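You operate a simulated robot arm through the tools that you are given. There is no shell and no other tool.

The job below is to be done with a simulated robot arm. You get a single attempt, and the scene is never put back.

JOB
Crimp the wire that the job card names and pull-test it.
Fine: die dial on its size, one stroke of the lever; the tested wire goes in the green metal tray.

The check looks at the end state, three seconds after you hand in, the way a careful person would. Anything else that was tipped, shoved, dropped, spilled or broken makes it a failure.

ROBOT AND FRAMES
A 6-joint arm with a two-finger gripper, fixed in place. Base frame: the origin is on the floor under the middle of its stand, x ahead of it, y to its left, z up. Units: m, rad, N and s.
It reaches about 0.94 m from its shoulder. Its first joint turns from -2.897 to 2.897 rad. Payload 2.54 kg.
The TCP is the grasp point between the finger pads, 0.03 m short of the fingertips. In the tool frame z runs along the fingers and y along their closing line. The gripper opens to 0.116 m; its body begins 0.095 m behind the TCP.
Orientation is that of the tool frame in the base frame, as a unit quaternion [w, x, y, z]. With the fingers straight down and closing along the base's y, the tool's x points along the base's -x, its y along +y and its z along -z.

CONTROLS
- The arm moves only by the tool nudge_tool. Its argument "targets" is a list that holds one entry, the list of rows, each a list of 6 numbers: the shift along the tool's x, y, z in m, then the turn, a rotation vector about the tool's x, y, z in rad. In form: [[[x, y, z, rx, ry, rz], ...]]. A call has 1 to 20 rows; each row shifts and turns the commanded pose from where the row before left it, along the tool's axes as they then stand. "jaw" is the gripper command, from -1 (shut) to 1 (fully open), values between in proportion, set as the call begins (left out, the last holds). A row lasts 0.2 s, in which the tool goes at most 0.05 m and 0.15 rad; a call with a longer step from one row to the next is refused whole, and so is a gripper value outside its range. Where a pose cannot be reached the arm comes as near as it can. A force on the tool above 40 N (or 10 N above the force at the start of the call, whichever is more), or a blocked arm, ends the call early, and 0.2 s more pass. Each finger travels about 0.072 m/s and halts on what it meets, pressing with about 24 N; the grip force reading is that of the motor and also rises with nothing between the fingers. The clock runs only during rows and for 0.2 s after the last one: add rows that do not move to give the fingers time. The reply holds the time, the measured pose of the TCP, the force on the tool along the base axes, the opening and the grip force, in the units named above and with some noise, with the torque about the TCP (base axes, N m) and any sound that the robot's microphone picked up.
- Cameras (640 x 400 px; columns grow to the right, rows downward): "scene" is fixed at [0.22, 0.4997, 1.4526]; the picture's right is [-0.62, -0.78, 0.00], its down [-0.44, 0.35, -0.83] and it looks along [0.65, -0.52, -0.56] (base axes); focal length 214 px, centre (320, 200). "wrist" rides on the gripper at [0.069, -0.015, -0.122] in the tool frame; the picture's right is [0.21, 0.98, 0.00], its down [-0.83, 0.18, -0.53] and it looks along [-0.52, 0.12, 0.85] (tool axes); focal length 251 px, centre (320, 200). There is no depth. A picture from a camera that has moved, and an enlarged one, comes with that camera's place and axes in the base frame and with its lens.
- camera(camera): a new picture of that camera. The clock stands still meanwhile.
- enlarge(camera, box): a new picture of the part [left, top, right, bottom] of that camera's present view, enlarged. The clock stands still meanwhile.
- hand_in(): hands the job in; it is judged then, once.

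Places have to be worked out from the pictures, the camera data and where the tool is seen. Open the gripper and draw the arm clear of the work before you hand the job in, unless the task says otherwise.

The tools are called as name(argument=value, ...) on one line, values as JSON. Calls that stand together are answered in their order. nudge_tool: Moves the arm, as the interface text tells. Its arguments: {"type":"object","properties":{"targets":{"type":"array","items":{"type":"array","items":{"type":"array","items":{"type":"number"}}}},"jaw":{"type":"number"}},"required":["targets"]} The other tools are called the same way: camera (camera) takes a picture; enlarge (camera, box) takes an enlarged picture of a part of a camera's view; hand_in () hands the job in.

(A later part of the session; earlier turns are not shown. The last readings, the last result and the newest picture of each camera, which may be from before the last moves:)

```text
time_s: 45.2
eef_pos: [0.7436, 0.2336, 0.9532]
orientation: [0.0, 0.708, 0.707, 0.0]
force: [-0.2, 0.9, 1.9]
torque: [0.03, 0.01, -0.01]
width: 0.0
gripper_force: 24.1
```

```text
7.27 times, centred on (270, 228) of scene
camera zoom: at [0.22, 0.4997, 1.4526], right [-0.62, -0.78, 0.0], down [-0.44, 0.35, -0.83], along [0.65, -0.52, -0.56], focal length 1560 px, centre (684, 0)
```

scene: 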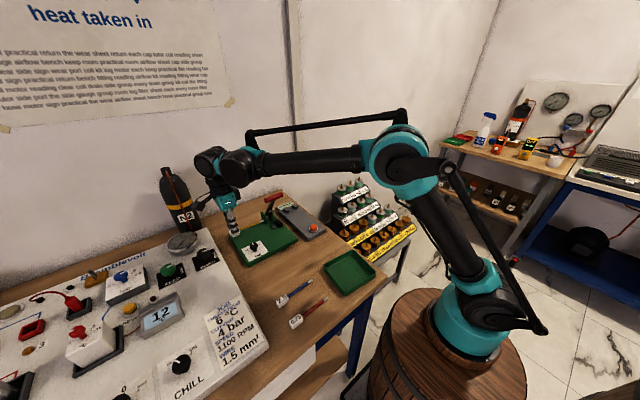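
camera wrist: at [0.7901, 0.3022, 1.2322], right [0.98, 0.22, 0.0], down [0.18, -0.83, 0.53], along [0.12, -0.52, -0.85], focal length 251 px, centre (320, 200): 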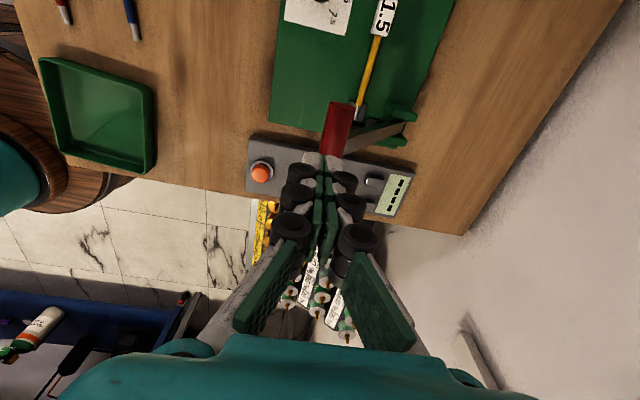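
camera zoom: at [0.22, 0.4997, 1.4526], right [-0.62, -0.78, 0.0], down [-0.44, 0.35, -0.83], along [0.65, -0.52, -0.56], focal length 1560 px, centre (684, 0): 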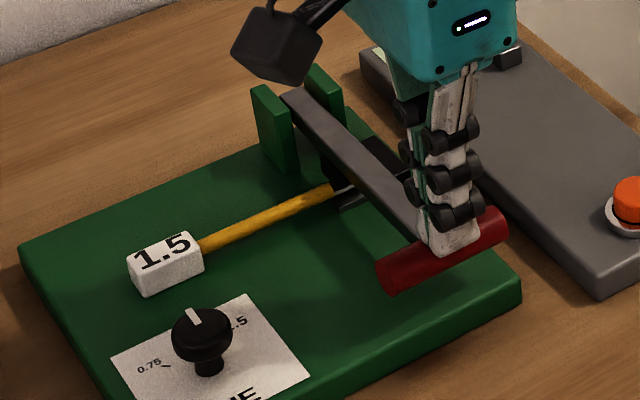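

nudge_tool(targets=[[[0, 0, 0.004, 0, 0, 0], [0, 0, 0.004, 0, 0, 0], [0, 0, 0, 0, 0, 0]]])

enlarge(camera="scene", box=[240, 200, 300, 255])

enlarge(camera="wrist", box=[300, 80, 460, 260])

```text
time_s: 45.8
eef_pos: [0.7435, 0.2339, 0.9483]
orientation: [0.001, 0.707, 0.707, 0.002]
force: [-2.8, -0.2, 24.4]
torque: [-0.29, -0.02, -0.03]
width: 0.0
gripper_force: 24.4
stopped in row 3: the force on the tool passed its limit at 49 N (the readings are from after the stop); the commanded pose is now the measured one
```

```text
7.27 times, centred on (270, 228) of scene
camera zoom: at [0.22, 0.4997, 1.4526], right [-0.62, -0.78, 0.0], down [-0.44, 0.35, -0.83], along [0.65, -0.52, -0.56], focal length 1560 px, centre (684, 0)
```

zoom: 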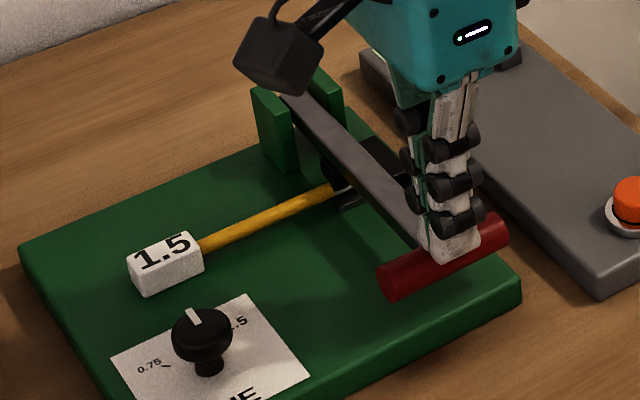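

```text
2.22 times, centred on (380, 170) of wrist
camera zoom: at [0.7271, 0.3018, 1.0702], right [0.98, 0.21, 0.0], down [0.18, -0.83, 0.53], along [0.12, -0.52, -0.85], focal length 559 px, centre (187, 267)
```

zoom: 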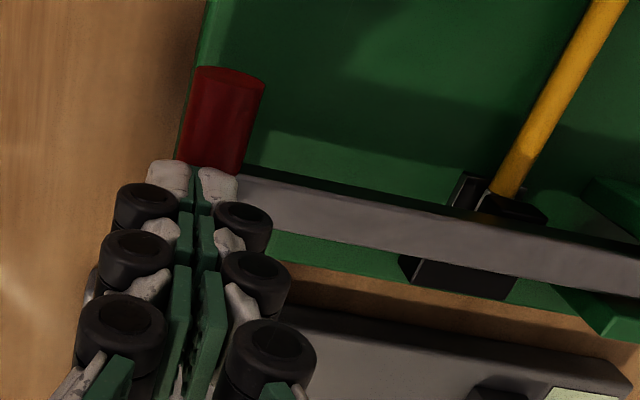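

The lever bottomed out, with the force jumping to 49 N and the hammer on the ferrule. I hold pressure at the bottom briefly, with a slight extra push, to be sure the stroke is complete.

nudge_tool(targets=[[[0, 0, 0.001, 0, 0, 0], [0, 0, 0, 0, 0, 0], [0, 0, 0, 0, 0, 0]]])

enlarge(camera="wrist", box=[380, 120, 480, 220])

enlarge(camera="scene", box=[260, 205, 300, 235])

```text
time_s: 46.3
eef_pos: [0.7429, 0.2335, 0.9486]
orientation: [0.001, 0.707, 0.707, 0.001]
force: [-4.2, -1.4, 23.7]
torque: [-0.3, -0.02, -0.01]
width: 0.0002
gripper_force: 24.0
stopped in row 2: the force on the tool passed its limit at 42 N (the readings are from after the stop); the commanded pose is now the measured one
```

```text
4.00 times, centred on (430, 170) of wrist
camera zoom: at [0.7273, 0.3019, 1.0702], right [0.98, 0.21, 0.0], down [0.18, -0.83, 0.53], along [0.12, -0.52, -0.85], focal length 1006 px, centre (-120, 320)
```

zoom: 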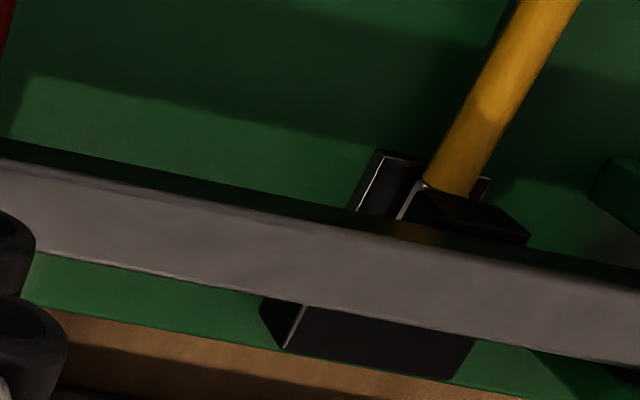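

```text
13.33 times, centred on (280, 220) of scene
camera zoom: at [0.22, 0.4997, 1.4526], right [-0.62, -0.78, 0.0], down [-0.44, 0.35, -0.83], along [0.65, -0.52, -0.56], focal length 2860 px, centre (853, -67)
```

zoom: 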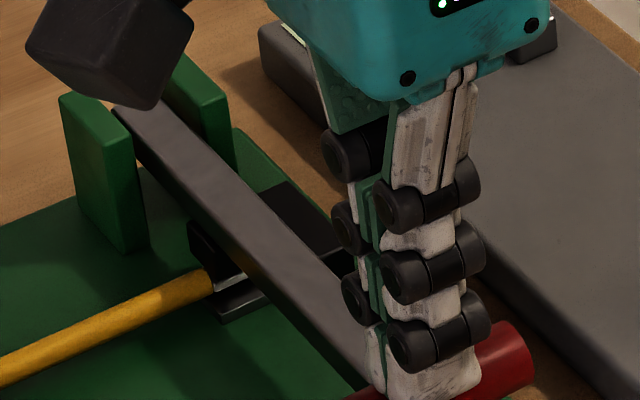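

The hammer sits firmly on the ferrule at a hard stop. I now ease up slowly and see whether the lever returns by itself.

nudge_tool(targets=[[[0, 0, -0.006, 0, 0, 0], [0, 0, -0.008, 0, 0, 0], [0, 0.001, -0.01, 0, 0, 0], [0, 0, 0, 0, 0, 0]]])

enlarge(camera="scene", box=[240, 195, 300, 255])

```text
time_s: 47.3
eef_pos: [0.7447, 0.2336, 0.9712]
orientation: [0.001, 0.707, 0.707, 0.0]
force: [0.6, -0.9, 1.7]
torque: [-0.01, -0.08, -0.05]
width: 0.0
gripper_force: 23.7
```

```text
6.67 times, centred on (270, 225) of scene
camera zoom: at [0.22, 0.4997, 1.4526], right [-0.62, -0.78, 0.0], down [-0.44, 0.35, -0.83], along [0.65, -0.52, -0.56], focal length 1430 px, centre (653, 33)
```

zoom: 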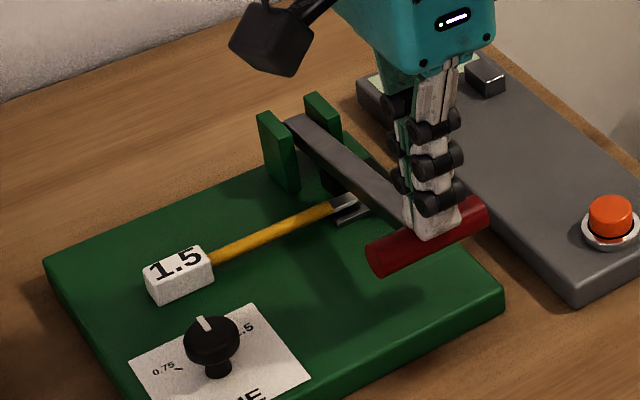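

The lever is spring-loaded and follows up on its own, and the ferrule looks flattened. I let it up gently along its arc and then rise clear.

nudge_tool(targets=[[[0, 0.0045, -0.0165, 0, 0, 0], [0, 0.0055, -0.017, 0, 0, 0], [0, 0.007, -0.0165, 0, 0, 0], [0, 0.0085, -0.0155, 0, 0, 0], [0, 0.01, -0.0145, 0, 0, 0], [0, 0.0115, -0.013, 0, 0, 0], [0, 0.013, -0.012, 0, 0, 0], [0, 0.006, -0.012, 0, 0, 0], [0, 0, -0.012, 0, 0, 0], [0, 0, -0.02, 0, 0, 0], [0, 0, 0, 0, 0, 0]]])

camera(camera="wrist")

enlarge(camera="scene", box=[230, 180, 310, 250])

```text
time_s: 49.7
eef_pos: [0.8109, 0.233, 1.1207]
orientation: [0.001, 0.707, 0.707, 0.0]
force: [0.1, 0.0, 0.7]
torque: [0.02, -0.03, 0.0]
width: 0.0
gripper_force: 24.2
```

```text
taken
camera wrist: at [0.7948, 0.3017, 1.2429], right [0.98, 0.21, 0.0], down [0.18, -0.83, 0.53], along [0.12, -0.52, -0.85], focal length 251 px, centre (320, 200)
```

wrist: 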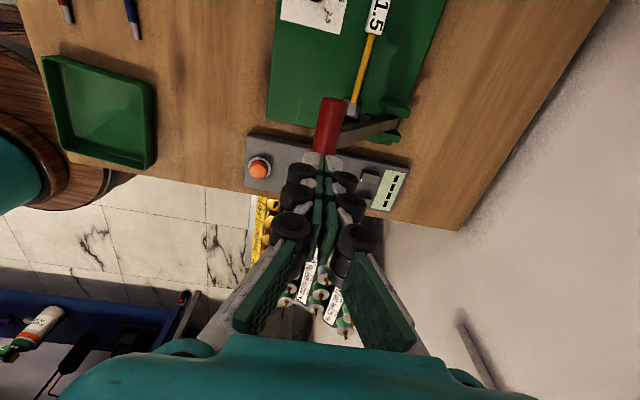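

```text
5.71 times, centred on (270, 215) of scene
camera zoom: at [0.22, 0.4997, 1.4526], right [-0.62, -0.78, 0.0], down [-0.44, 0.35, -0.83], along [0.65, -0.52, -0.56], focal length 1226 px, centre (606, 114)
```

zoom: 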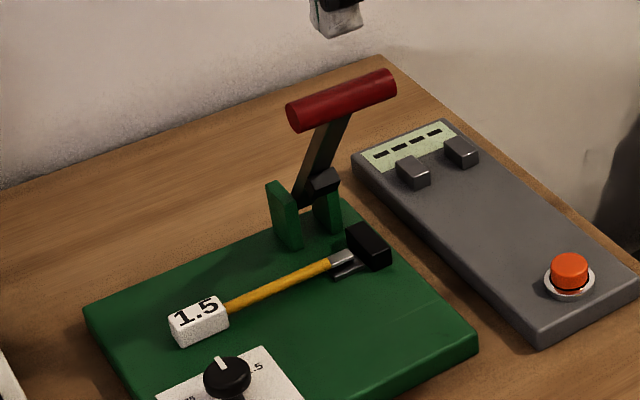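

enlarge(camera="scene", box=[265, 205, 295, 230])

enlarge(camera="wrist", box=[320, 60, 420, 160])

```text
16.00 times, centred on (280, 218) of scene
camera zoom: at [0.22, 0.4997, 1.4526], right [-0.62, -0.78, 0.0], down [-0.44, 0.35, -0.83], along [0.65, -0.52, -0.56], focal length 3432 px, centre (960, -80)
```

zoom: 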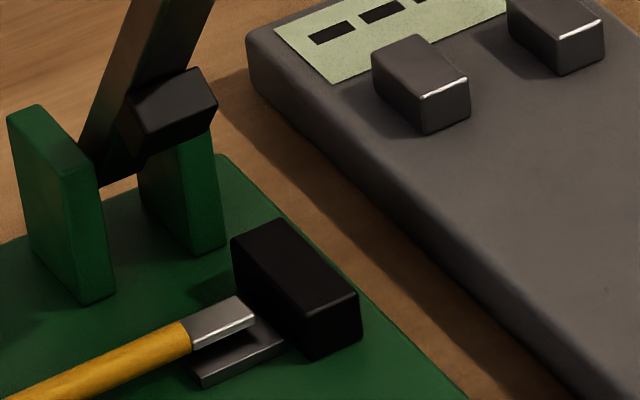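

```text
4.00 times, centred on (370, 110) of wrist
camera zoom: at [0.7948, 0.3017, 1.2429], right [0.98, 0.21, 0.0], down [0.18, -0.83, 0.53], along [0.12, -0.52, -0.85], focal length 1006 px, centre (120, 560)
```

zoom: 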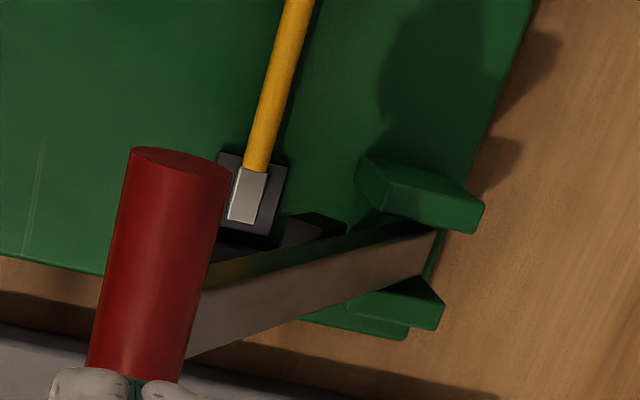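

The ferrule is now clearly crimped flat and the lever is back up. I go back over the label block at about (0.855, 0.339) with the jaws partly open.

nudge_tool(targets=[[[0.02, 0.0075, 0, 0, 0, 0], [0.025, 0.009, 0, 0, 0, 0], [0.025, 0.009, 0, 0, 0, 0], [0.025, 0.009, 0, 0, 0, 0], [0.022, 0.009, 0, 0, 0, 0], [0, 0, 0.03, 0, 0, 0], [0, 0, 0.03, 0, 0, 0], [0, 0, 0.03, 0, 0, 0], [-0.003, 0, 0.03, 0, 0, 0], [-0.003, 0, 0.03, 0, 0, 0], [-0.003, 0, 0.02, 0, 0, 0], [-0.001, 0, 0, 0, 0, 0]]], jaw=-0.37)

enlarge(camera="wrist", box=[250, 110, 390, 290])

enlarge(camera="scene", box=[220, 190, 300, 260])

```text
time_s: 52.3
eef_pos: [0.8549, 0.3403, 0.9492]
orientation: [0.001, 0.707, 0.707, 0.001]
force: [0.4, 0.0, -0.4]
torque: [0.0, -0.02, 0.0]
width: 0.0364
gripper_force: 0.0
```

```text
2.22 times, centred on (320, 200) of wrist
camera zoom: at [0.8389, 0.4091, 1.0714], right [0.98, 0.21, 0.0], down [0.18, -0.83, 0.53], along [0.12, -0.52, -0.85], focal length 559 px, centre (320, 200)
```

zoom: 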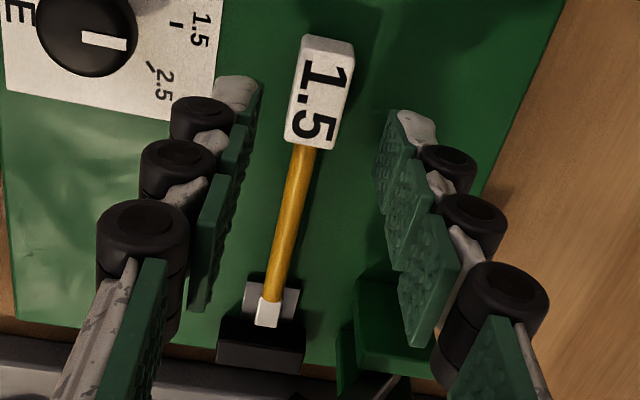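

```text
5.71 times, centred on (260, 225) of scene
camera zoom: at [0.22, 0.4997, 1.4526], right [-0.62, -0.78, 0.0], down [-0.44, 0.35, -0.83], along [0.65, -0.52, -0.56], focal length 1226 px, centre (663, 57)
```

zoom: 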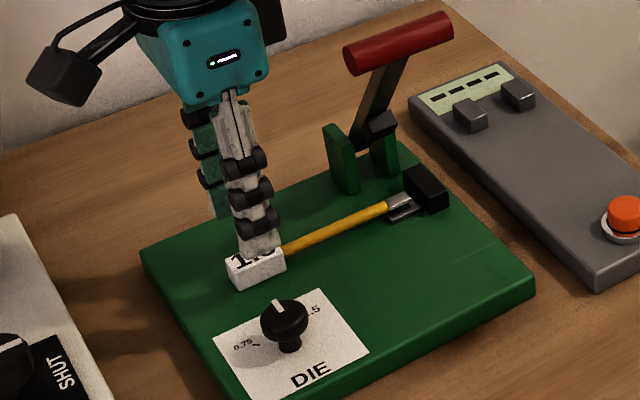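

The block is centred between the fingers, needing about 2 mm along +y. I descend to just above the plate.

nudge_tool(targets=[[[0.002, 0, 0.013, 0, 0, 0], [0, 0, 0.013, 0, 0, 0], [0, 0, 0.01, 0, 0, 0], [0, 0, 0.003, 0, 0, 0], [0, 0, 0, 0, 0, 0]]])

enlarge(camera="wrist", box=[250, 110, 390, 290])

```text
time_s: 53.5
eef_pos: [0.8556, 0.3433, 0.9112]
orientation: [0.001, 0.707, 0.707, 0.001]
force: [0.0, 0.0, 0.5]
torque: [-0.05, 0.01, -0.03]
width: 0.0364
gripper_force: 0.0
```

```text
2.22 times, centred on (320, 200) of wrist
camera zoom: at [0.8388, 0.4113, 1.0331], right [0.98, 0.21, 0.0], down [0.18, -0.83, 0.53], along [0.12, -0.52, -0.85], focal length 559 px, centre (320, 200)
```

zoom: 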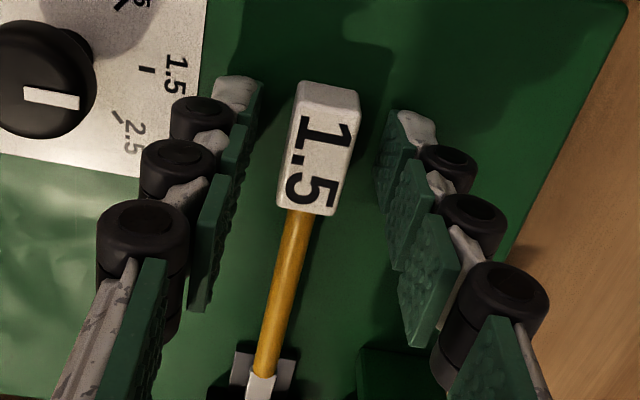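

nudge_tool(targets=[[[0, 0, 0.001, 0, 0, 0], [0, 0, 0, 0, 0, 0]]])

nudge_tool(targets=[[[0, 0, 0.0007, 0, 0, 0], [0, 0, 0, 0, 0, 0]]])

```text
time_s: 54.1
eef_pos: [0.8551, 0.3427, 0.91]
orientation: [0.001, 0.707, 0.707, 0.0]
force: [0.4, -0.1, 0.2]
torque: [-0.01, 0.02, 0.0]
width: 0.0366
gripper_force: 0.1
```

```text
time_s: 54.7
eef_pos: [0.8542, 0.3433, 0.9097]
orientation: [0.0, 0.707, 0.707, 0.001]
force: [-0.6, 0.9, 8.8]
torque: [0.03, 0.05, 0.0]
width: 0.0368
gripper_force: 0.1
```

The tips touch the plate at TCP z ≈ 0.9095. I back off 0.8 mm and close on the block.

nudge_tool(targets=[[[0, 0, -0.0008, 0, 0, 0], [0, 0, 0, 0, 0, 0]]])

nudge_tool(targets=[[[0, 0, 0, 0, 0, 0], [0, 0, 0, 0, 0, 0], [0, 0, 0, 0, 0, 0], [0, 0, 0, 0, 0, 0], [0, 0, 0, 0, 0, 0]]], jaw=-1)

nudge_tool(targets=[[[0, 0, -0.002, 0, 0, 0], [0, 0, -0.002, 0, 0, 0], [0, 0, -0.002, 0, 0, 0], [0, 0, 0, 0, 0, 0]]])

enlarge(camera="wrist", box=[250, 110, 390, 290])

enlarge(camera="scene", box=[230, 200, 300, 255])

```text
time_s: 55.3
eef_pos: [0.8543, 0.3421, 0.9105]
orientation: [0.0, 0.707, 0.707, 0.001]
force: [-0.5, 0.1, 0.2]
torque: [0.01, 0.0, 0.03]
width: 0.0365
gripper_force: 0.0
```

```text
time_s: 56.5
eef_pos: [0.8549, 0.3431, 0.9102]
orientation: [0.001, 0.708, 0.707, 0.001]
force: [0.5, 0.4, 0.4]
torque: [0.0, -0.01, 0.04]
width: 0.0168
gripper_force: 23.4
```

```text
time_s: 57.5
eef_pos: [0.8552, 0.3419, 0.9154]
orientation: [0.0, 0.707, 0.707, 0.001]
force: [0.4, 0.8, -0.5]
torque: [0.02, -0.02, -0.04]
width: 0.0166
gripper_force: 23.5
```

```text
2.22 times, centred on (320, 200) of wrist
camera zoom: at [0.8388, 0.4111, 1.0384], right [0.98, 0.21, 0.0], down [0.18, -0.83, 0.53], along [0.12, -0.52, -0.85], focal length 559 px, centre (320, 200)
```

zoom: 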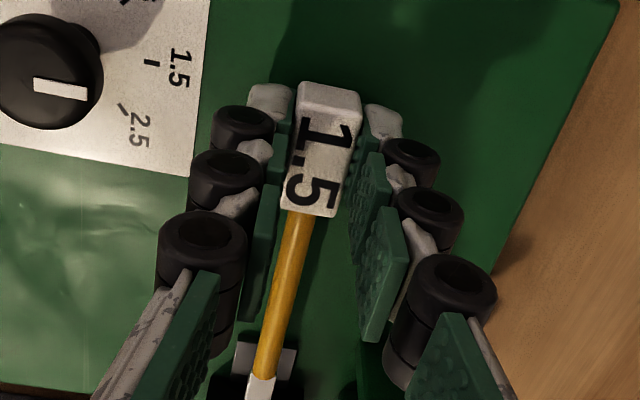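

```text
7.27 times, centred on (265, 228) of scene
camera zoom: at [0.22, 0.4997, 1.4526], right [-0.62, -0.78, 0.0], down [-0.44, 0.35, -0.83], along [0.65, -0.52, -0.56], focal length 1560 px, centre (720, 0)
```

zoom: 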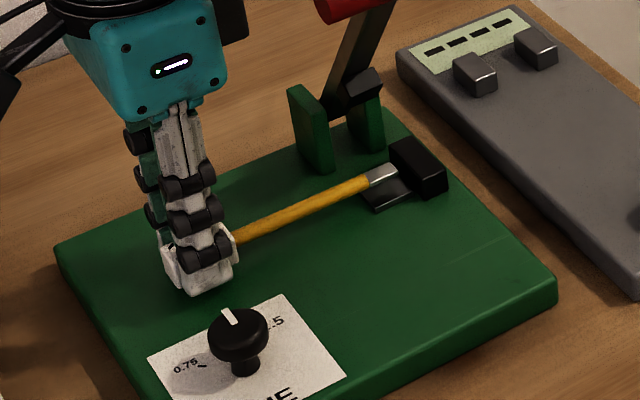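

It's held and lifting (width 0.0166). I slide it back out of the nest along +y to clear the lever, then raise gently.

nudge_tool(targets=[[[0.005, 0, 0, 0, 0, 0], [0.01, 0, 0, 0, 0, 0], [0.012, 0, 0, 0, 0, 0], [0.012, 0, 0, 0, 0, 0], [0.01, 0, 0, 0, 0, 0], [0.005, 0, 0, 0, 0, 0], [0, 0, -0.006, 0, 0, 0], [0, 0, -0.012, 0, 0, 0], [0, 0, -0.016, 0, 0, 0], [0, 0, -0.016, 0, 0, 0], [0, 0, -0.014, 0, 0, 0], [0, 0, -0.008, 0, 0, 0], [0, 0, -0.003, 0, 0, 0], [0, 0, 0, 0, 0, 0]]])

camera(camera="wrist")

enlarge(camera="scene", box=[200, 170, 310, 260])

```text
time_s: 60.5
eef_pos: [0.8553, 0.396, 0.992]
orientation: [0.001, 0.707, 0.707, 0.0]
force: [0.1, -0.4, -0.5]
torque: [0.03, 0.01, 0.01]
width: 0.0168
gripper_force: 23.8
```

```text
taken
camera wrist: at [0.8386, 0.4652, 1.1136], right [0.98, 0.21, 0.0], down [0.18, -0.83, 0.53], along [0.12, -0.52, -0.85], focal length 251 px, centre (320, 200)
```

wrist: 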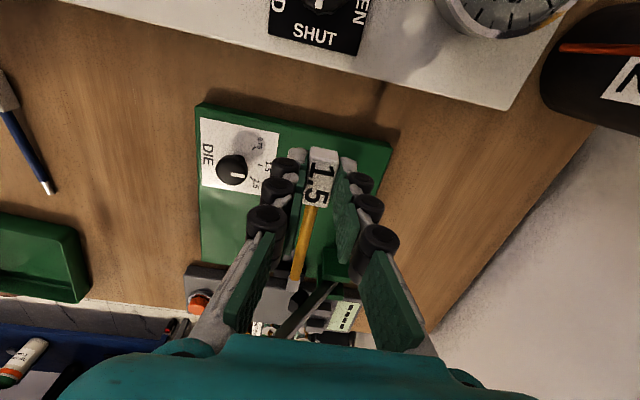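

```text
4.44 times, centred on (255, 215) of scene
camera zoom: at [0.22, 0.4997, 1.4526], right [-0.62, -0.78, 0.0], down [-0.44, 0.35, -0.83], along [0.65, -0.52, -0.56], focal length 953 px, centre (609, 133)
```

zoom: 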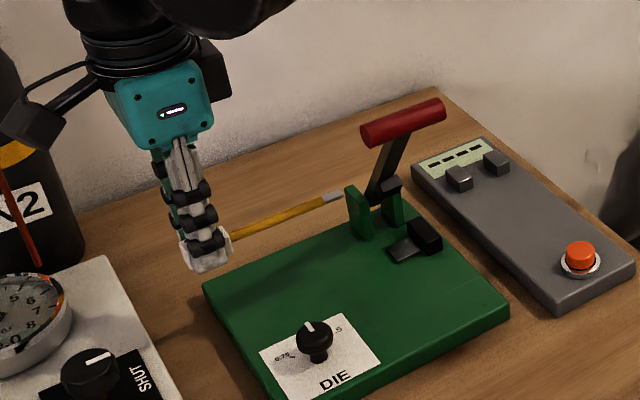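

The wire is securely held and clear of the press. I carry it toward −x, away from the lever, before turning it.

nudge_tool(targets=[[[0, -0.006, 0, 0, 0, 0], [-0.002, -0.012, 0, 0, 0, 0], [-0.005, -0.016, 0, 0, 0, 0], [-0.008, -0.017, 0, 0, 0, 0], [-0.009, -0.018, 0, 0, 0, 0], [-0.009, -0.018, 0, 0, 0, 0], [-0.009, -0.018, 0, 0, 0, 0], [-0.009, -0.018, 0, 0, 0, 0], [-0.008, -0.016, 0, 0, 0, 0], [-0.005, -0.01, 0, 0, 0, 0], [-0.002, -0.006, 0, 0, 0, 0], [0, 0, 0, 0, 0, 0]]])

```text
time_s: 63.1
eef_pos: [0.6991, 0.3309, 0.9917]
orientation: [0.0, 0.707, 0.707, 0.0]
force: [0.5, 0.8, -0.1]
torque: [-0.01, 0.03, -0.02]
width: 0.0167
gripper_force: 24.4
```

Next I turn the tool 90° counter-clockwise (seen from above) so the tip points +x.

nudge_tool(targets=[[[0, 0, 0, 0, 0, -0.06], [0, 0, 0, 0, 0, -0.1], [0, 0, 0, 0, 0, -0.12], [0, 0, 0, 0, 0, -0.13], [0, 0, 0, 0, 0, -0.13], [0, 0, 0, 0, 0, -0.13], [0, 0, 0, 0, 0, -0.13], [0, 0, 0, 0, 0, -0.13], [0, 0, 0, 0, 0, -0.13], [0, 0, 0, 0, 0, -0.13], [0, 0, 0, 0, 0, -0.13], [0, 0, 0, 0, 0, -0.12], [0, 0, 0, 0, 0, -0.09], [0, 0, 0, 0, 0, -0.041], [0, 0, 0, 0, 0, 0]]])

camera(camera="wrist")

enlarge(camera="scene", box=[220, 170, 330, 270])

```text
time_s: 66.3
eef_pos: [0.6993, 0.3309, 0.9912]
orientation: [0.0, 0.0, 1.0, 0.0]
force: [0.6, 0.7, -0.1]
torque: [0.01, -0.01, -0.01]
width: 0.0168
gripper_force: 24.1
```

```text
taken
camera wrist: at [0.6295, 0.3149, 1.1127], right [-0.22, 0.98, 0.0], down [0.82, 0.18, 0.54], along [0.52, 0.12, -0.84], focal length 251 px, centre (320, 200)
```

wrist: 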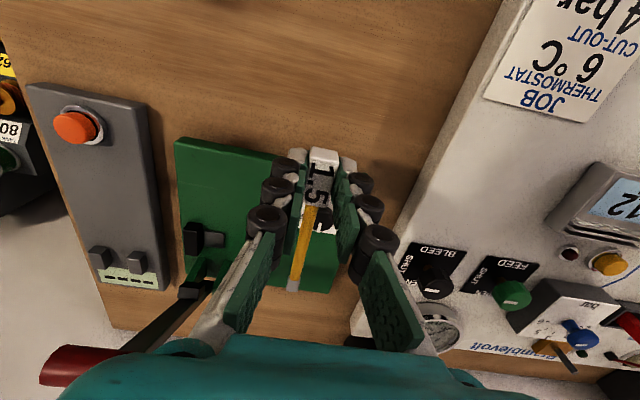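

```text
4.00 times, centred on (275, 220) of scene
camera zoom: at [0.22, 0.4997, 1.4526], right [-0.62, -0.78, 0.0], down [-0.44, 0.35, -0.83], along [0.65, -0.52, -0.56], focal length 858 px, centre (500, 120)
```

zoom: 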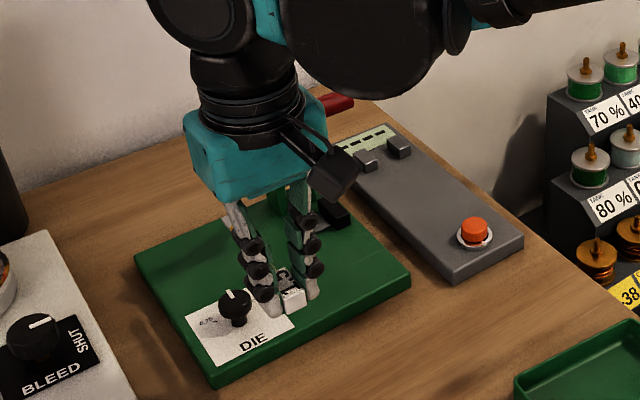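

The wire now points +x. I move it across to the tester's centre line (y ≈ 0.12), with its tip passing well under the lever handle and short of the lever arm.

nudge_tool(targets=[[[0, -0.006, 0, 0, 0, 0], [0, -0.012, 0, 0, 0, 0], [0, -0.016, 0, 0, 0, 0], [0, -0.018, 0, 0, 0, 0], [0, -0.018, 0, 0, 0, 0], [0, -0.018, 0, 0, 0, 0], [0, -0.018, 0, 0, 0, 0], [0, -0.018, 0, 0, 0, 0], [0, -0.018, 0, 0, 0, 0], [0, -0.018, 0, 0, 0, 0], [0, -0.018, 0, 0, 0, 0], [0, -0.016, 0, 0, 0, 0], [0, -0.012, 0, 0, 0, 0], [0, -0.005, 0, 0, 0, 0], [0, 0, 0, 0, 0, 0]]])

camera(camera="wrist")

enlarge(camera="wrist", box=[240, 180, 400, 330])

enlarge(camera="scene", box=[260, 180, 340, 260])

```text
time_s: 69.5
eef_pos: [0.6996, 0.1188, 0.9909]
orientation: [0.002, -0.001, 1.0, 0.001]
force: [-0.4, -0.7, -0.3]
torque: [0.0, 0.0, 0.01]
width: 0.0169
gripper_force: 24.0
```

```text
taken
camera wrist: at [0.6294, 0.1038, 1.1126], right [-0.21, 0.98, 0.0], down [0.82, 0.18, 0.54], along [0.52, 0.12, -0.84], focal length 251 px, centre (320, 200)
```

wrist: 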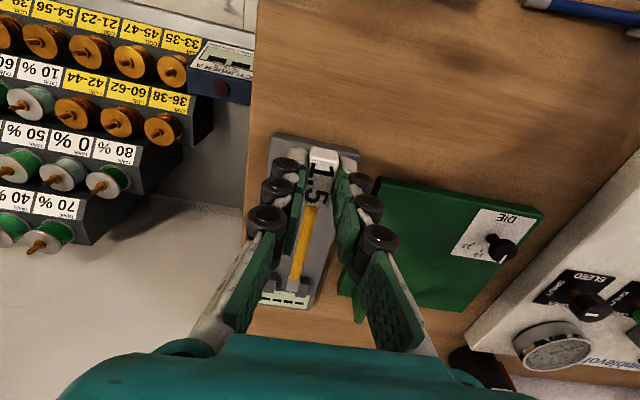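

```text
2.67 times, centred on (320, 255) of wrist
camera zoom: at [0.6294, 0.1038, 1.1126], right [-0.21, 0.98, 0.0], down [0.82, 0.18, 0.54], along [0.52, 0.12, -0.84], focal length 670 px, centre (320, 53)
```

zoom: 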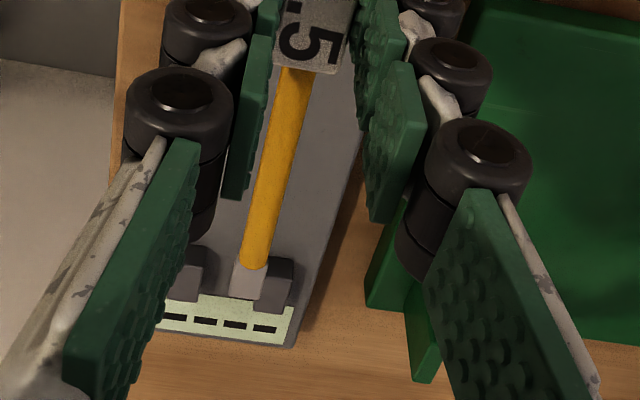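

```text
5.00 times, centred on (300, 220) of scene
camera zoom: at [0.22, 0.4997, 1.4526], right [-0.62, -0.78, 0.0], down [-0.44, 0.35, -0.83], along [0.65, -0.52, -0.56], focal length 1072 px, centre (420, 100)
```

zoom: 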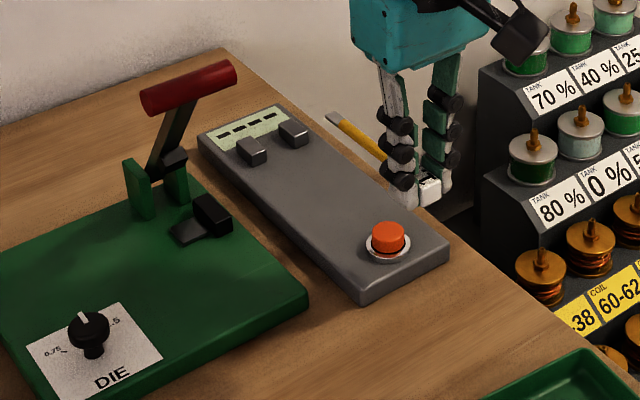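

The tester jaws span x ≈ 0.889–0.911, their gap is centred at y ≈ 0.119, and their tops are at about z 0.89. The tip is about 0.118 m ahead of the TCP, so I target TCP x ≈ 0.790. I advance along +x above the tester, then come partway down.

nudge_tool(targets=[[[-0.006, 0, 0, 0, 0, 0], [-0.012, 0, 0, 0, 0, 0], [-0.016, 0, 0, 0, 0, 0], [-0.018, 0, 0, 0, 0, 0], [-0.016, 0, 0, 0, 0, 0], [-0.012, 0, 0, 0, 0, 0], [-0.008, 0, 0, 0, 0, 0], [-0.003, 0, 0, 0, 0, 0], [0, 0, 0.006, 0, 0, 0], [0, 0, 0.012, 0, 0, 0], [0, 0, 0.014, 0, 0, 0], [0, 0, 0.014, 0, 0, 0], [0, 0, 0.01, 0, 0, 0], [0, 0, 0.004, 0, 0, 0], [0, 0, 0, 0, 0, 0]]])

enlarge(camera="wrist", box=[240, 180, 400, 330])

enlarge(camera="scene", box=[260, 180, 340, 250])

```text
time_s: 72.7
eef_pos: [0.7909, 0.1202, 0.9298]
orientation: [0.001, 0.0, 1.0, 0.0]
force: [-0.4, -0.1, -0.9]
torque: [-0.05, 0.05, 0.0]
width: 0.0169
gripper_force: 23.7
```

```text
2.67 times, centred on (320, 255) of wrist
camera zoom: at [0.7209, 0.1042, 1.0527], right [-0.22, 0.98, 0.0], down [0.82, 0.18, 0.54], along [0.52, 0.12, -0.84], focal length 670 px, centre (320, 53)
```

zoom: 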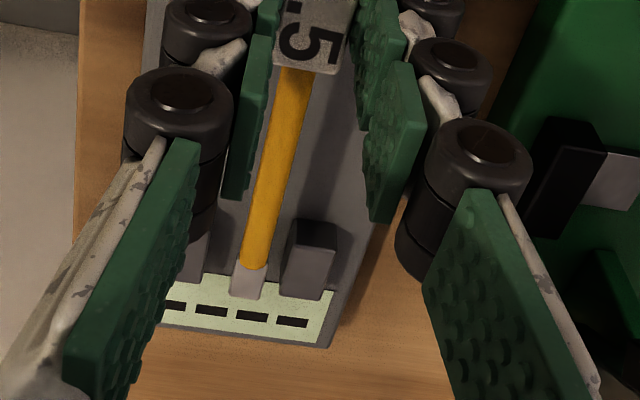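

```text
5.71 times, centred on (300, 215) of scene
camera zoom: at [0.22, 0.4997, 1.4526], right [-0.62, -0.78, 0.0], down [-0.44, 0.35, -0.83], along [0.65, -0.52, -0.56], focal length 1226 px, centre (434, 114)
```

zoom: 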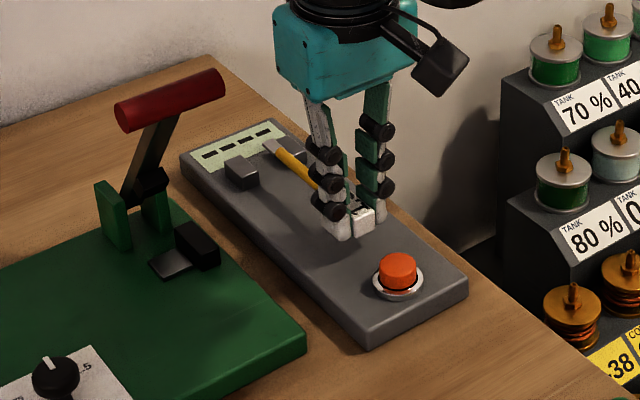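

The ferrule is centred at about (0.902, 0.120), while the jaw centre is nearer x ≈ 0.911. I shift 9 mm further +x and lower to just above the tester surface.

nudge_tool(targets=[[[-0.004, 0, 0, 0, 0, 0], [-0.005, 0, 0, 0, 0, 0], [0, 0, 0.005, 0, 0, 0], [0, 0, 0.006, 0, 0, 0], [0, 0, 0.003, 0, 0, 0], [0, 0, 0, 0, 0, 0]]])

enlarge(camera="wrist", box=[240, 180, 400, 330])

enlarge(camera="scene", box=[270, 190, 330, 245])

```text
time_s: 74.1
eef_pos: [0.7984, 0.1212, 0.9171]
orientation: [0.001, 0.0, 1.0, 0.0]
force: [0.1, 1.2, -1.5]
torque: [0.01, 0.03, -0.02]
width: 0.0168
gripper_force: 24.1
```

```text
2.67 times, centred on (320, 255) of wrist
camera zoom: at [0.7299, 0.1042, 1.0389], right [-0.22, 0.98, 0.0], down [0.82, 0.18, 0.54], along [0.52, 0.12, -0.84], focal length 670 px, centre (320, 53)
```

zoom: 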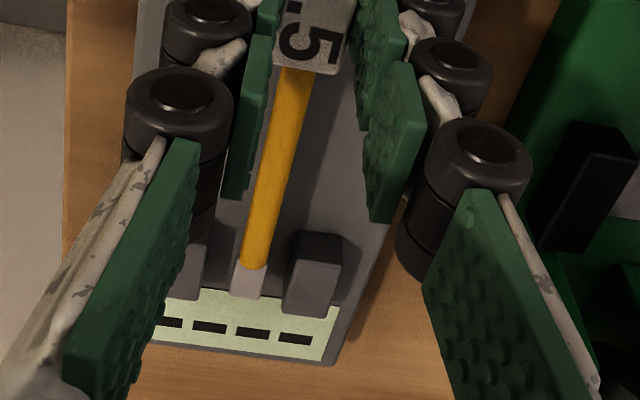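

```text
7.27 times, centred on (300, 218) of scene
camera zoom: at [0.22, 0.4997, 1.4526], right [-0.62, -0.78, 0.0], down [-0.44, 0.35, -0.83], along [0.65, -0.52, -0.56], focal length 1560 px, centre (466, 73)
```

zoom: 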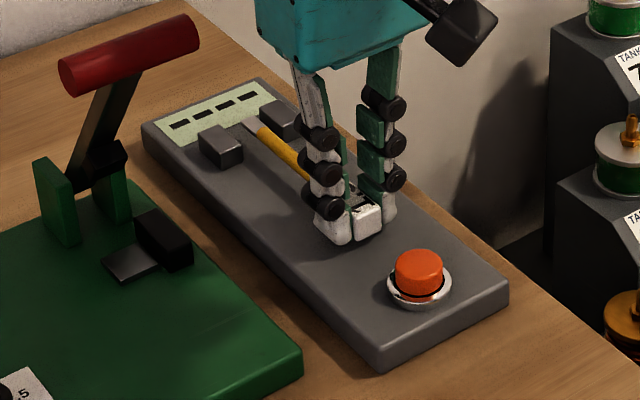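

The ferrule is between the two jaws, nearly centred. I nudge 3 mm further in and lower in small steps until the block rests on the tester.

nudge_tool(targets=[[[-0.003, -0.001, 0.001, 0, 0, 0], [0, 0, 0.0015, 0, 0, 0], [0, 0, 0.0015, 0, 0, 0], [0, 0, 0, 0, 0, 0]]])

nudge_tool(targets=[[[0, 0, 0.001, 0, 0, 0], [0, 0, 0, 0, 0, 0]]])

```text
time_s: 75.1
eef_pos: [0.8033, 0.1182, 0.9132]
orientation: [0.001, 0.0, 1.0, 0.0]
force: [0.6, -0.2, 0.2]
torque: [0.01, -0.01, 0.02]
width: 0.0166
gripper_force: 23.7
```

```text
time_s: 75.7
eef_pos: [0.8033, 0.1188, 0.9109]
orientation: [0.0, 0.0, 1.0, -0.001]
force: [-0.8, -0.3, -0.2]
torque: [-0.01, 0.0, 0.0]
width: 0.0167
gripper_force: 24.4
```

No contact yet at z ≈ 0.912. I continue down 1 mm at a time.

nudge_tool(targets=[[[0, 0, 0.001, 0, 0, 0], [0, 0, 0, 0, 0, 0]]])

nudge_tool(targets=[[[0, 0, 0.001, 0, 0, 0], [0, 0, 0, 0, 0, 0]]])

```text
time_s: 76.3
eef_pos: [0.8033, 0.1187, 0.9114]
orientation: [0.001, 0.0, 1.0, 0.0]
force: [-0.4, -0.4, -0.3]
torque: [-0.02, 0.0, -0.04]
width: 0.0166
gripper_force: 24.3
```

```text
time_s: 76.9
eef_pos: [0.8027, 0.1197, 0.9098]
orientation: [0.001, 0.001, 1.0, 0.0]
force: [1.0, -0.1, 0.4]
torque: [-0.04, 0.0, 0.04]
width: 0.0168
gripper_force: 23.8
```

nudge_tool(targets=[[[0, 0, 0.001, 0, 0, 0], [0, 0, 0, 0, 0, 0]]])

nudge_tool(targets=[[[0, 0, 0.001, 0, 0, 0], [0, 0, 0, 0, 0, 0]]])

enlarge(camera="scene", box=[275, 195, 325, 240])

```text
time_s: 77.5
eef_pos: [0.802, 0.119, 0.9087]
orientation: [0.001, 0.0, 1.0, -0.001]
force: [0.7, 1.4, 23.2]
torque: [-0.02, -0.07, 0.03]
width: 0.0168
gripper_force: 23.6
```

```text
time_s: 78.1
eef_pos: [0.8029, 0.1181, 0.9088]
orientation: [0.001, 0.0, 1.0, 0.0]
force: [-3.5, -1.3, 17.7]
torque: [0.02, 0.17, 0.0]
width: 0.0171
gripper_force: 24.5
stopped in row 2: the force on the tool passed its limit at 41 N (the readings are from after the stop); the commanded pose is now the measured one
```

```text
8.89 times, centred on (300, 218) of scene
camera zoom: at [0.22, 0.4997, 1.4526], right [-0.62, -0.78, 0.0], down [-0.44, 0.35, -0.83], along [0.65, -0.52, -0.56], focal length 1906 px, centre (498, 44)
```

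zoom: 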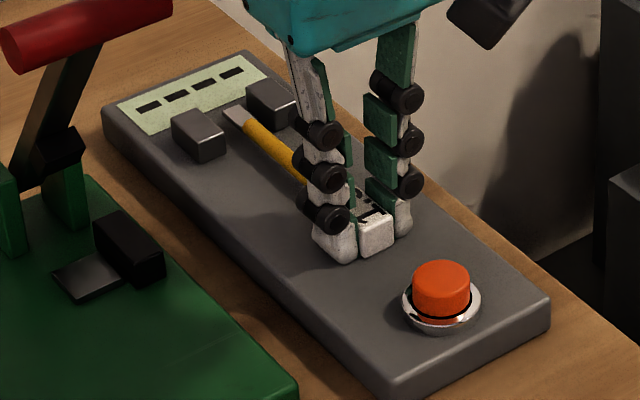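

The block is firmly on the tester. I relieve the pressure by 0.8 mm and release, opening the jaws only partway.

nudge_tool(targets=[[[0, 0, -0.0008, 0, 0, 0], [0, 0, 0, 0, 0, 0]]])

nudge_tool(targets=[[[0, 0, 0, 0, 0, 0], [0, 0, 0, 0, 0, 0], [0, 0, 0, 0, 0, 0]]], jaw=-0.4)

enlarge(camera="wrist", box=[240, 140, 400, 330])

enlarge(camera="scene", box=[275, 195, 325, 240])

```text
time_s: 78.7
eef_pos: [0.8033, 0.1189, 0.9087]
orientation: [0.002, 0.0, 1.0, 0.0]
force: [-1.5, 0.4, 5.5]
torque: [0.0, 0.11, -0.03]
width: 0.0169
gripper_force: 24.0
```

```text
time_s: 79.5
eef_pos: [0.8031, 0.119, 0.9091]
orientation: [0.001, 0.0, 1.0, 0.001]
force: [0.5, 0.6, 1.9]
torque: [-0.01, 0.01, 0.02]
width: 0.0355
gripper_force: 0.0
```

```text
2.11 times, centred on (320, 235) of wrist
camera zoom: at [0.7335, 0.103, 1.0312], right [-0.22, 0.98, 0.0], down [0.82, 0.18, 0.54], along [0.52, 0.12, -0.84], focal length 529 px, centre (320, 126)
```

zoom: 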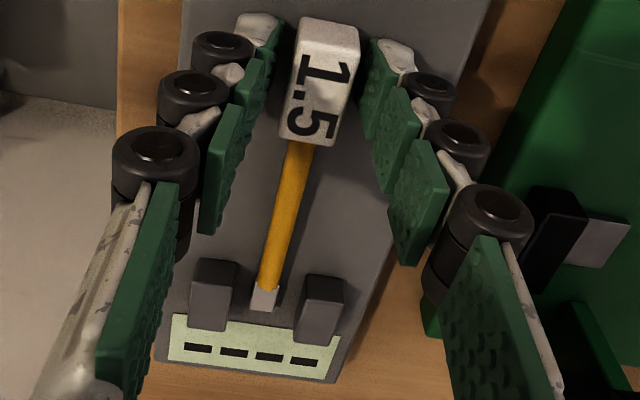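

```text
8.89 times, centred on (300, 218) of scene
camera zoom: at [0.22, 0.4997, 1.4526], right [-0.62, -0.78, 0.0], down [-0.44, 0.35, -0.83], along [0.65, -0.52, -0.56], focal length 1906 px, centre (498, 44)
```

zoom: 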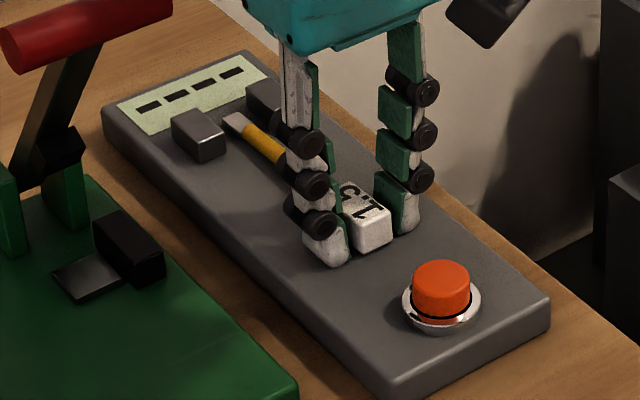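

enlarge(camera="wrist", box=[270, 250, 350, 330])

enlarge(camera="scene", box=[280, 198, 305, 218])

```text
5.00 times, centred on (310, 290) of wrist
camera zoom: at [0.7335, 0.103, 1.0312], right [-0.22, 0.98, 0.0], down [0.82, 0.18, 0.54], along [0.52, 0.12, -0.84], focal length 1257 px, centre (370, -250)
```

zoom: 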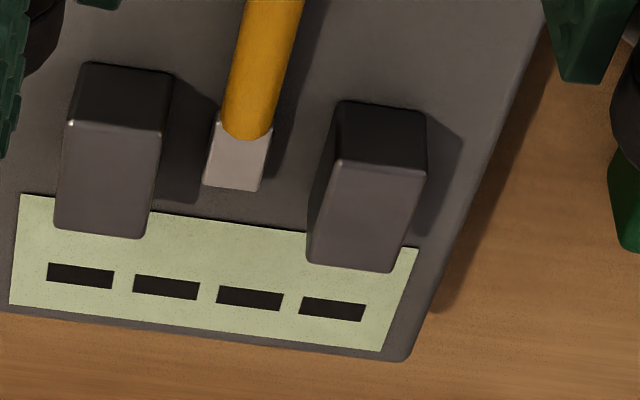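

```text
16.00 times, centred on (292, 208) of scene
camera zoom: at [0.22, 0.4997, 1.4526], right [-0.62, -0.78, 0.0], down [-0.44, 0.35, -0.83], along [0.65, -0.52, -0.56], focal length 3432 px, centre (760, 72)
```

zoom: 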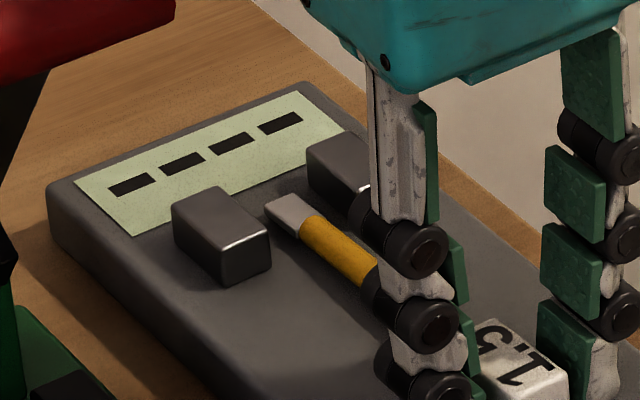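

The crimped ferrule lies between the two jaws, with ferrule x ≈ 0.900–0.917 against jaws x ≈ 0.900–0.927. I withdraw straight up, move over the orange button and look.

nudge_tool(targets=[[[0, 0, -0.006, 0, 0, 0], [0, 0, -0.014, 0, 0, 0], [0, 0, -0.025, 0, 0, 0], [0, 0, -0.03, 0, 0, 0], [0.02, 0, -0.025, 0, 0, 0], [0.025, 0, 0, 0, 0, 0], [0.023, 0, 0, 0, 0, 0], [0, 0, 0, 0, 0, 0]]])

camera(camera="wrist")

enlarge(camera="scene", box=[270, 185, 340, 245])

```text
time_s: 81.3
eef_pos: [0.7368, 0.1187, 1.0096]
orientation: [0.002, 0.0, 1.0, 0.001]
force: [-0.4, 0.5, 0.4]
torque: [-0.01, -0.02, 0.03]
width: 0.0347
gripper_force: 0.1
```

```text
taken
camera wrist: at [0.6649, 0.1028, 1.1311], right [-0.22, 0.98, 0.0], down [0.82, 0.18, 0.54], along [0.52, 0.12, -0.84], focal length 251 px, centre (320, 200)
```

wrist: 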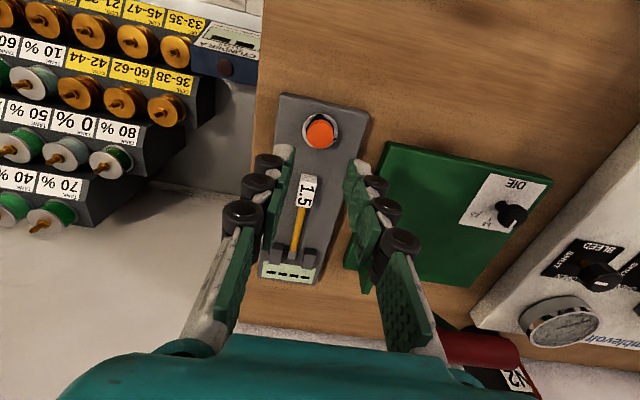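

```text
6.67 times, centred on (305, 215) of scene
camera zoom: at [0.22, 0.4997, 1.4526], right [-0.62, -0.78, 0.0], down [-0.44, 0.35, -0.83], along [0.65, -0.52, -0.56], focal length 1430 px, centre (420, 100)
```

zoom: 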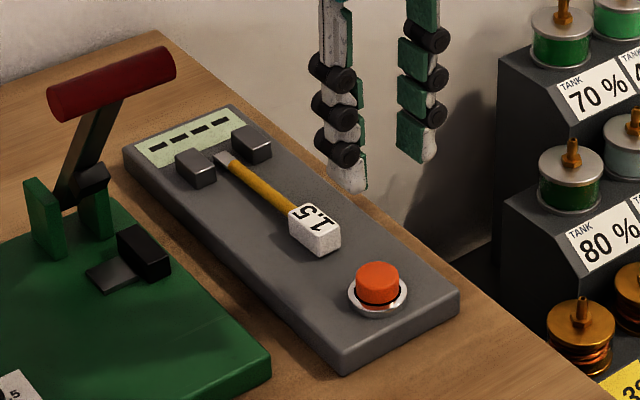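

The wire rests neatly with the ferrule between the jaws, and the button is directly under the tool. I close the fingers and descend toward the button.

nudge_tool(targets=[[[0, 0, 0, 0, 0, 0], [0, 0, 0.02, 0, 0, 0], [0, 0, 0.02, 0, 0, 0], [0, 0, 0.015, 0, 0, 0], [0, 0, 0, 0, 0, 0]]], jaw=-1)

enlarge(camera="wrist", box=[240, 110, 400, 230])

enlarge(camera="scene", box=[280, 195, 340, 245])

```text
time_s: 82.5
eef_pos: [0.735, 0.1183, 0.9543]
orientation: [0.001, 0.001, 1.0, 0.001]
force: [0.1, 0.5, 0.0]
torque: [0.02, 0.02, 0.02]
width: 0.0
gripper_force: 24.0
```

```text
3.33 times, centred on (320, 170) of wrist
camera zoom: at [0.6648, 0.1029, 1.0757], right [-0.22, 0.98, 0.0], down [0.82, 0.18, 0.54], along [0.52, 0.12, -0.84], focal length 838 px, centre (320, 300)
```

zoom: 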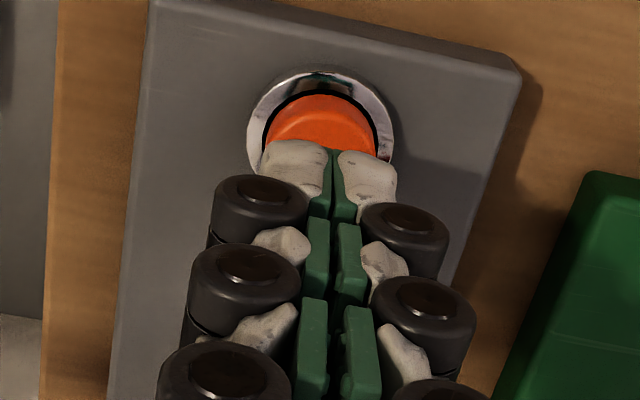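

```text
8.00 times, centred on (310, 220) of scene
camera zoom: at [0.22, 0.4997, 1.4526], right [-0.62, -0.78, 0.0], down [-0.44, 0.35, -0.83], along [0.65, -0.52, -0.56], focal length 1716 px, centre (400, 40)
```

zoom: 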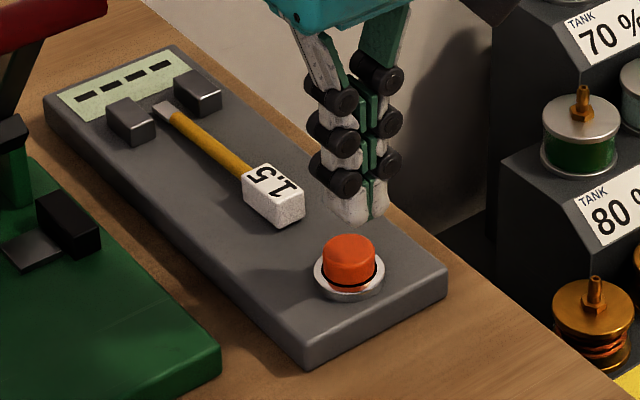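

The button centre works out at (0.738, 0.119), so I shift 4 mm +x and lower until I feel contact.

nudge_tool(targets=[[[-0.004, 0, 0.006, 0, 0, 0], [0, 0, 0.006, 0, 0, 0], [0, 0, 0.004, 0, 0, 0], [0, 0, 0.003, 0, 0, 0], [0, 0, 0, 0, 0, 0]]])

enlarge(camera="scene", box=[280, 195, 340, 245])

```text
time_s: 83.7
eef_pos: [0.7396, 0.1209, 0.9348]
orientation: [0.001, 0.0, 1.0, 0.0]
force: [0.7, 0.7, -0.3]
torque: [0.0, -0.02, 0.0]
width: 0.0002
gripper_force: 23.8
```

```text
8.00 times, centred on (310, 220) of scene
camera zoom: at [0.22, 0.4997, 1.4526], right [-0.62, -0.78, 0.0], down [-0.44, 0.35, -0.83], along [0.65, -0.52, -0.56], focal length 1716 px, centre (400, 40)
```

zoom: 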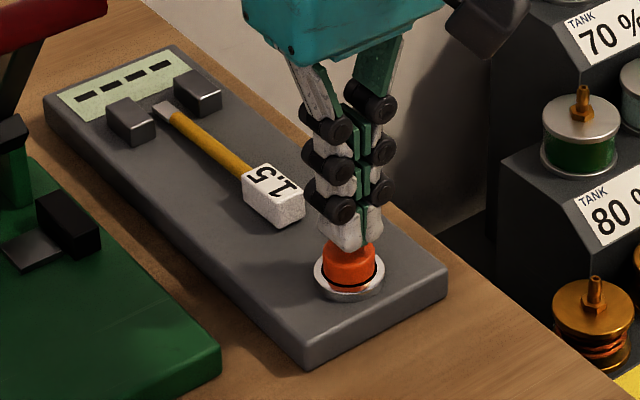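

The tips are just over the button. I press down in 2 mm steps and watch the force and the display.

nudge_tool(targets=[[[0, 0, 0.002, 0, 0, 0], [0, 0, 0.002, 0, 0, 0], [0, 0, 0.002, 0, 0, 0], [0, 0, 0, 0, 0, 0]]])

enlarge(camera="scene", box=[280, 195, 340, 245])

```text
time_s: 84.7
eef_pos: [0.7406, 0.1192, 0.9285]
orientation: [0.002, 0.001, 1.0, 0.0]
force: [-0.7, 0.3, -0.5]
torque: [-0.04, -0.01, 0.01]
width: 0.0
gripper_force: 24.1
```

```text
8.00 times, centred on (310, 220) of scene
camera zoom: at [0.22, 0.4997, 1.4526], right [-0.62, -0.78, 0.0], down [-0.44, 0.35, -0.83], along [0.65, -0.52, -0.56], focal length 1716 px, centre (400, 40)
```

zoom: 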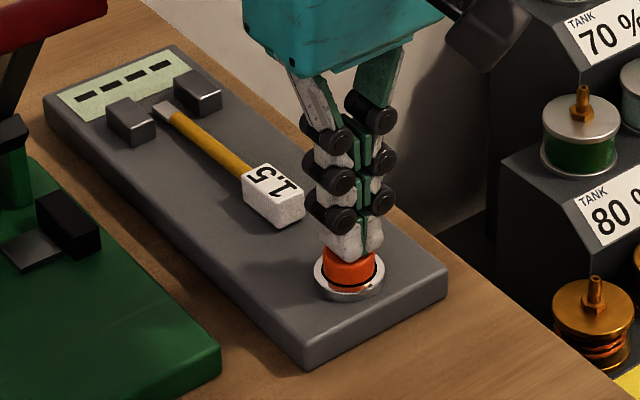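

nudge_tool(targets=[[[0, 0, 0.0015, 0, 0, 0], [0, 0, 0.0015, 0, 0, 0], [0, 0, 0, 0, 0, 0]]])

enlarge(camera="scene", box=[280, 195, 340, 245])

```text
time_s: 85.5
eef_pos: [0.7393, 0.118, 0.9256]
orientation: [0.002, 0.0, 1.0, 0.0]
force: [0.0, 0.8, 0.7]
torque: [0.0, 0.01, -0.02]
width: 0.0
gripper_force: 29.1
```

```text
8.00 times, centred on (310, 220) of scene
camera zoom: at [0.22, 0.4997, 1.4526], right [-0.62, -0.78, 0.0], down [-0.44, 0.35, -0.83], along [0.65, -0.52, -0.56], focal length 1716 px, centre (400, 40)
```

zoom: 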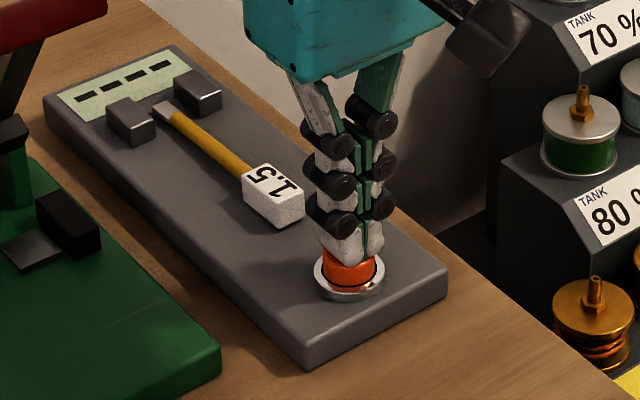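

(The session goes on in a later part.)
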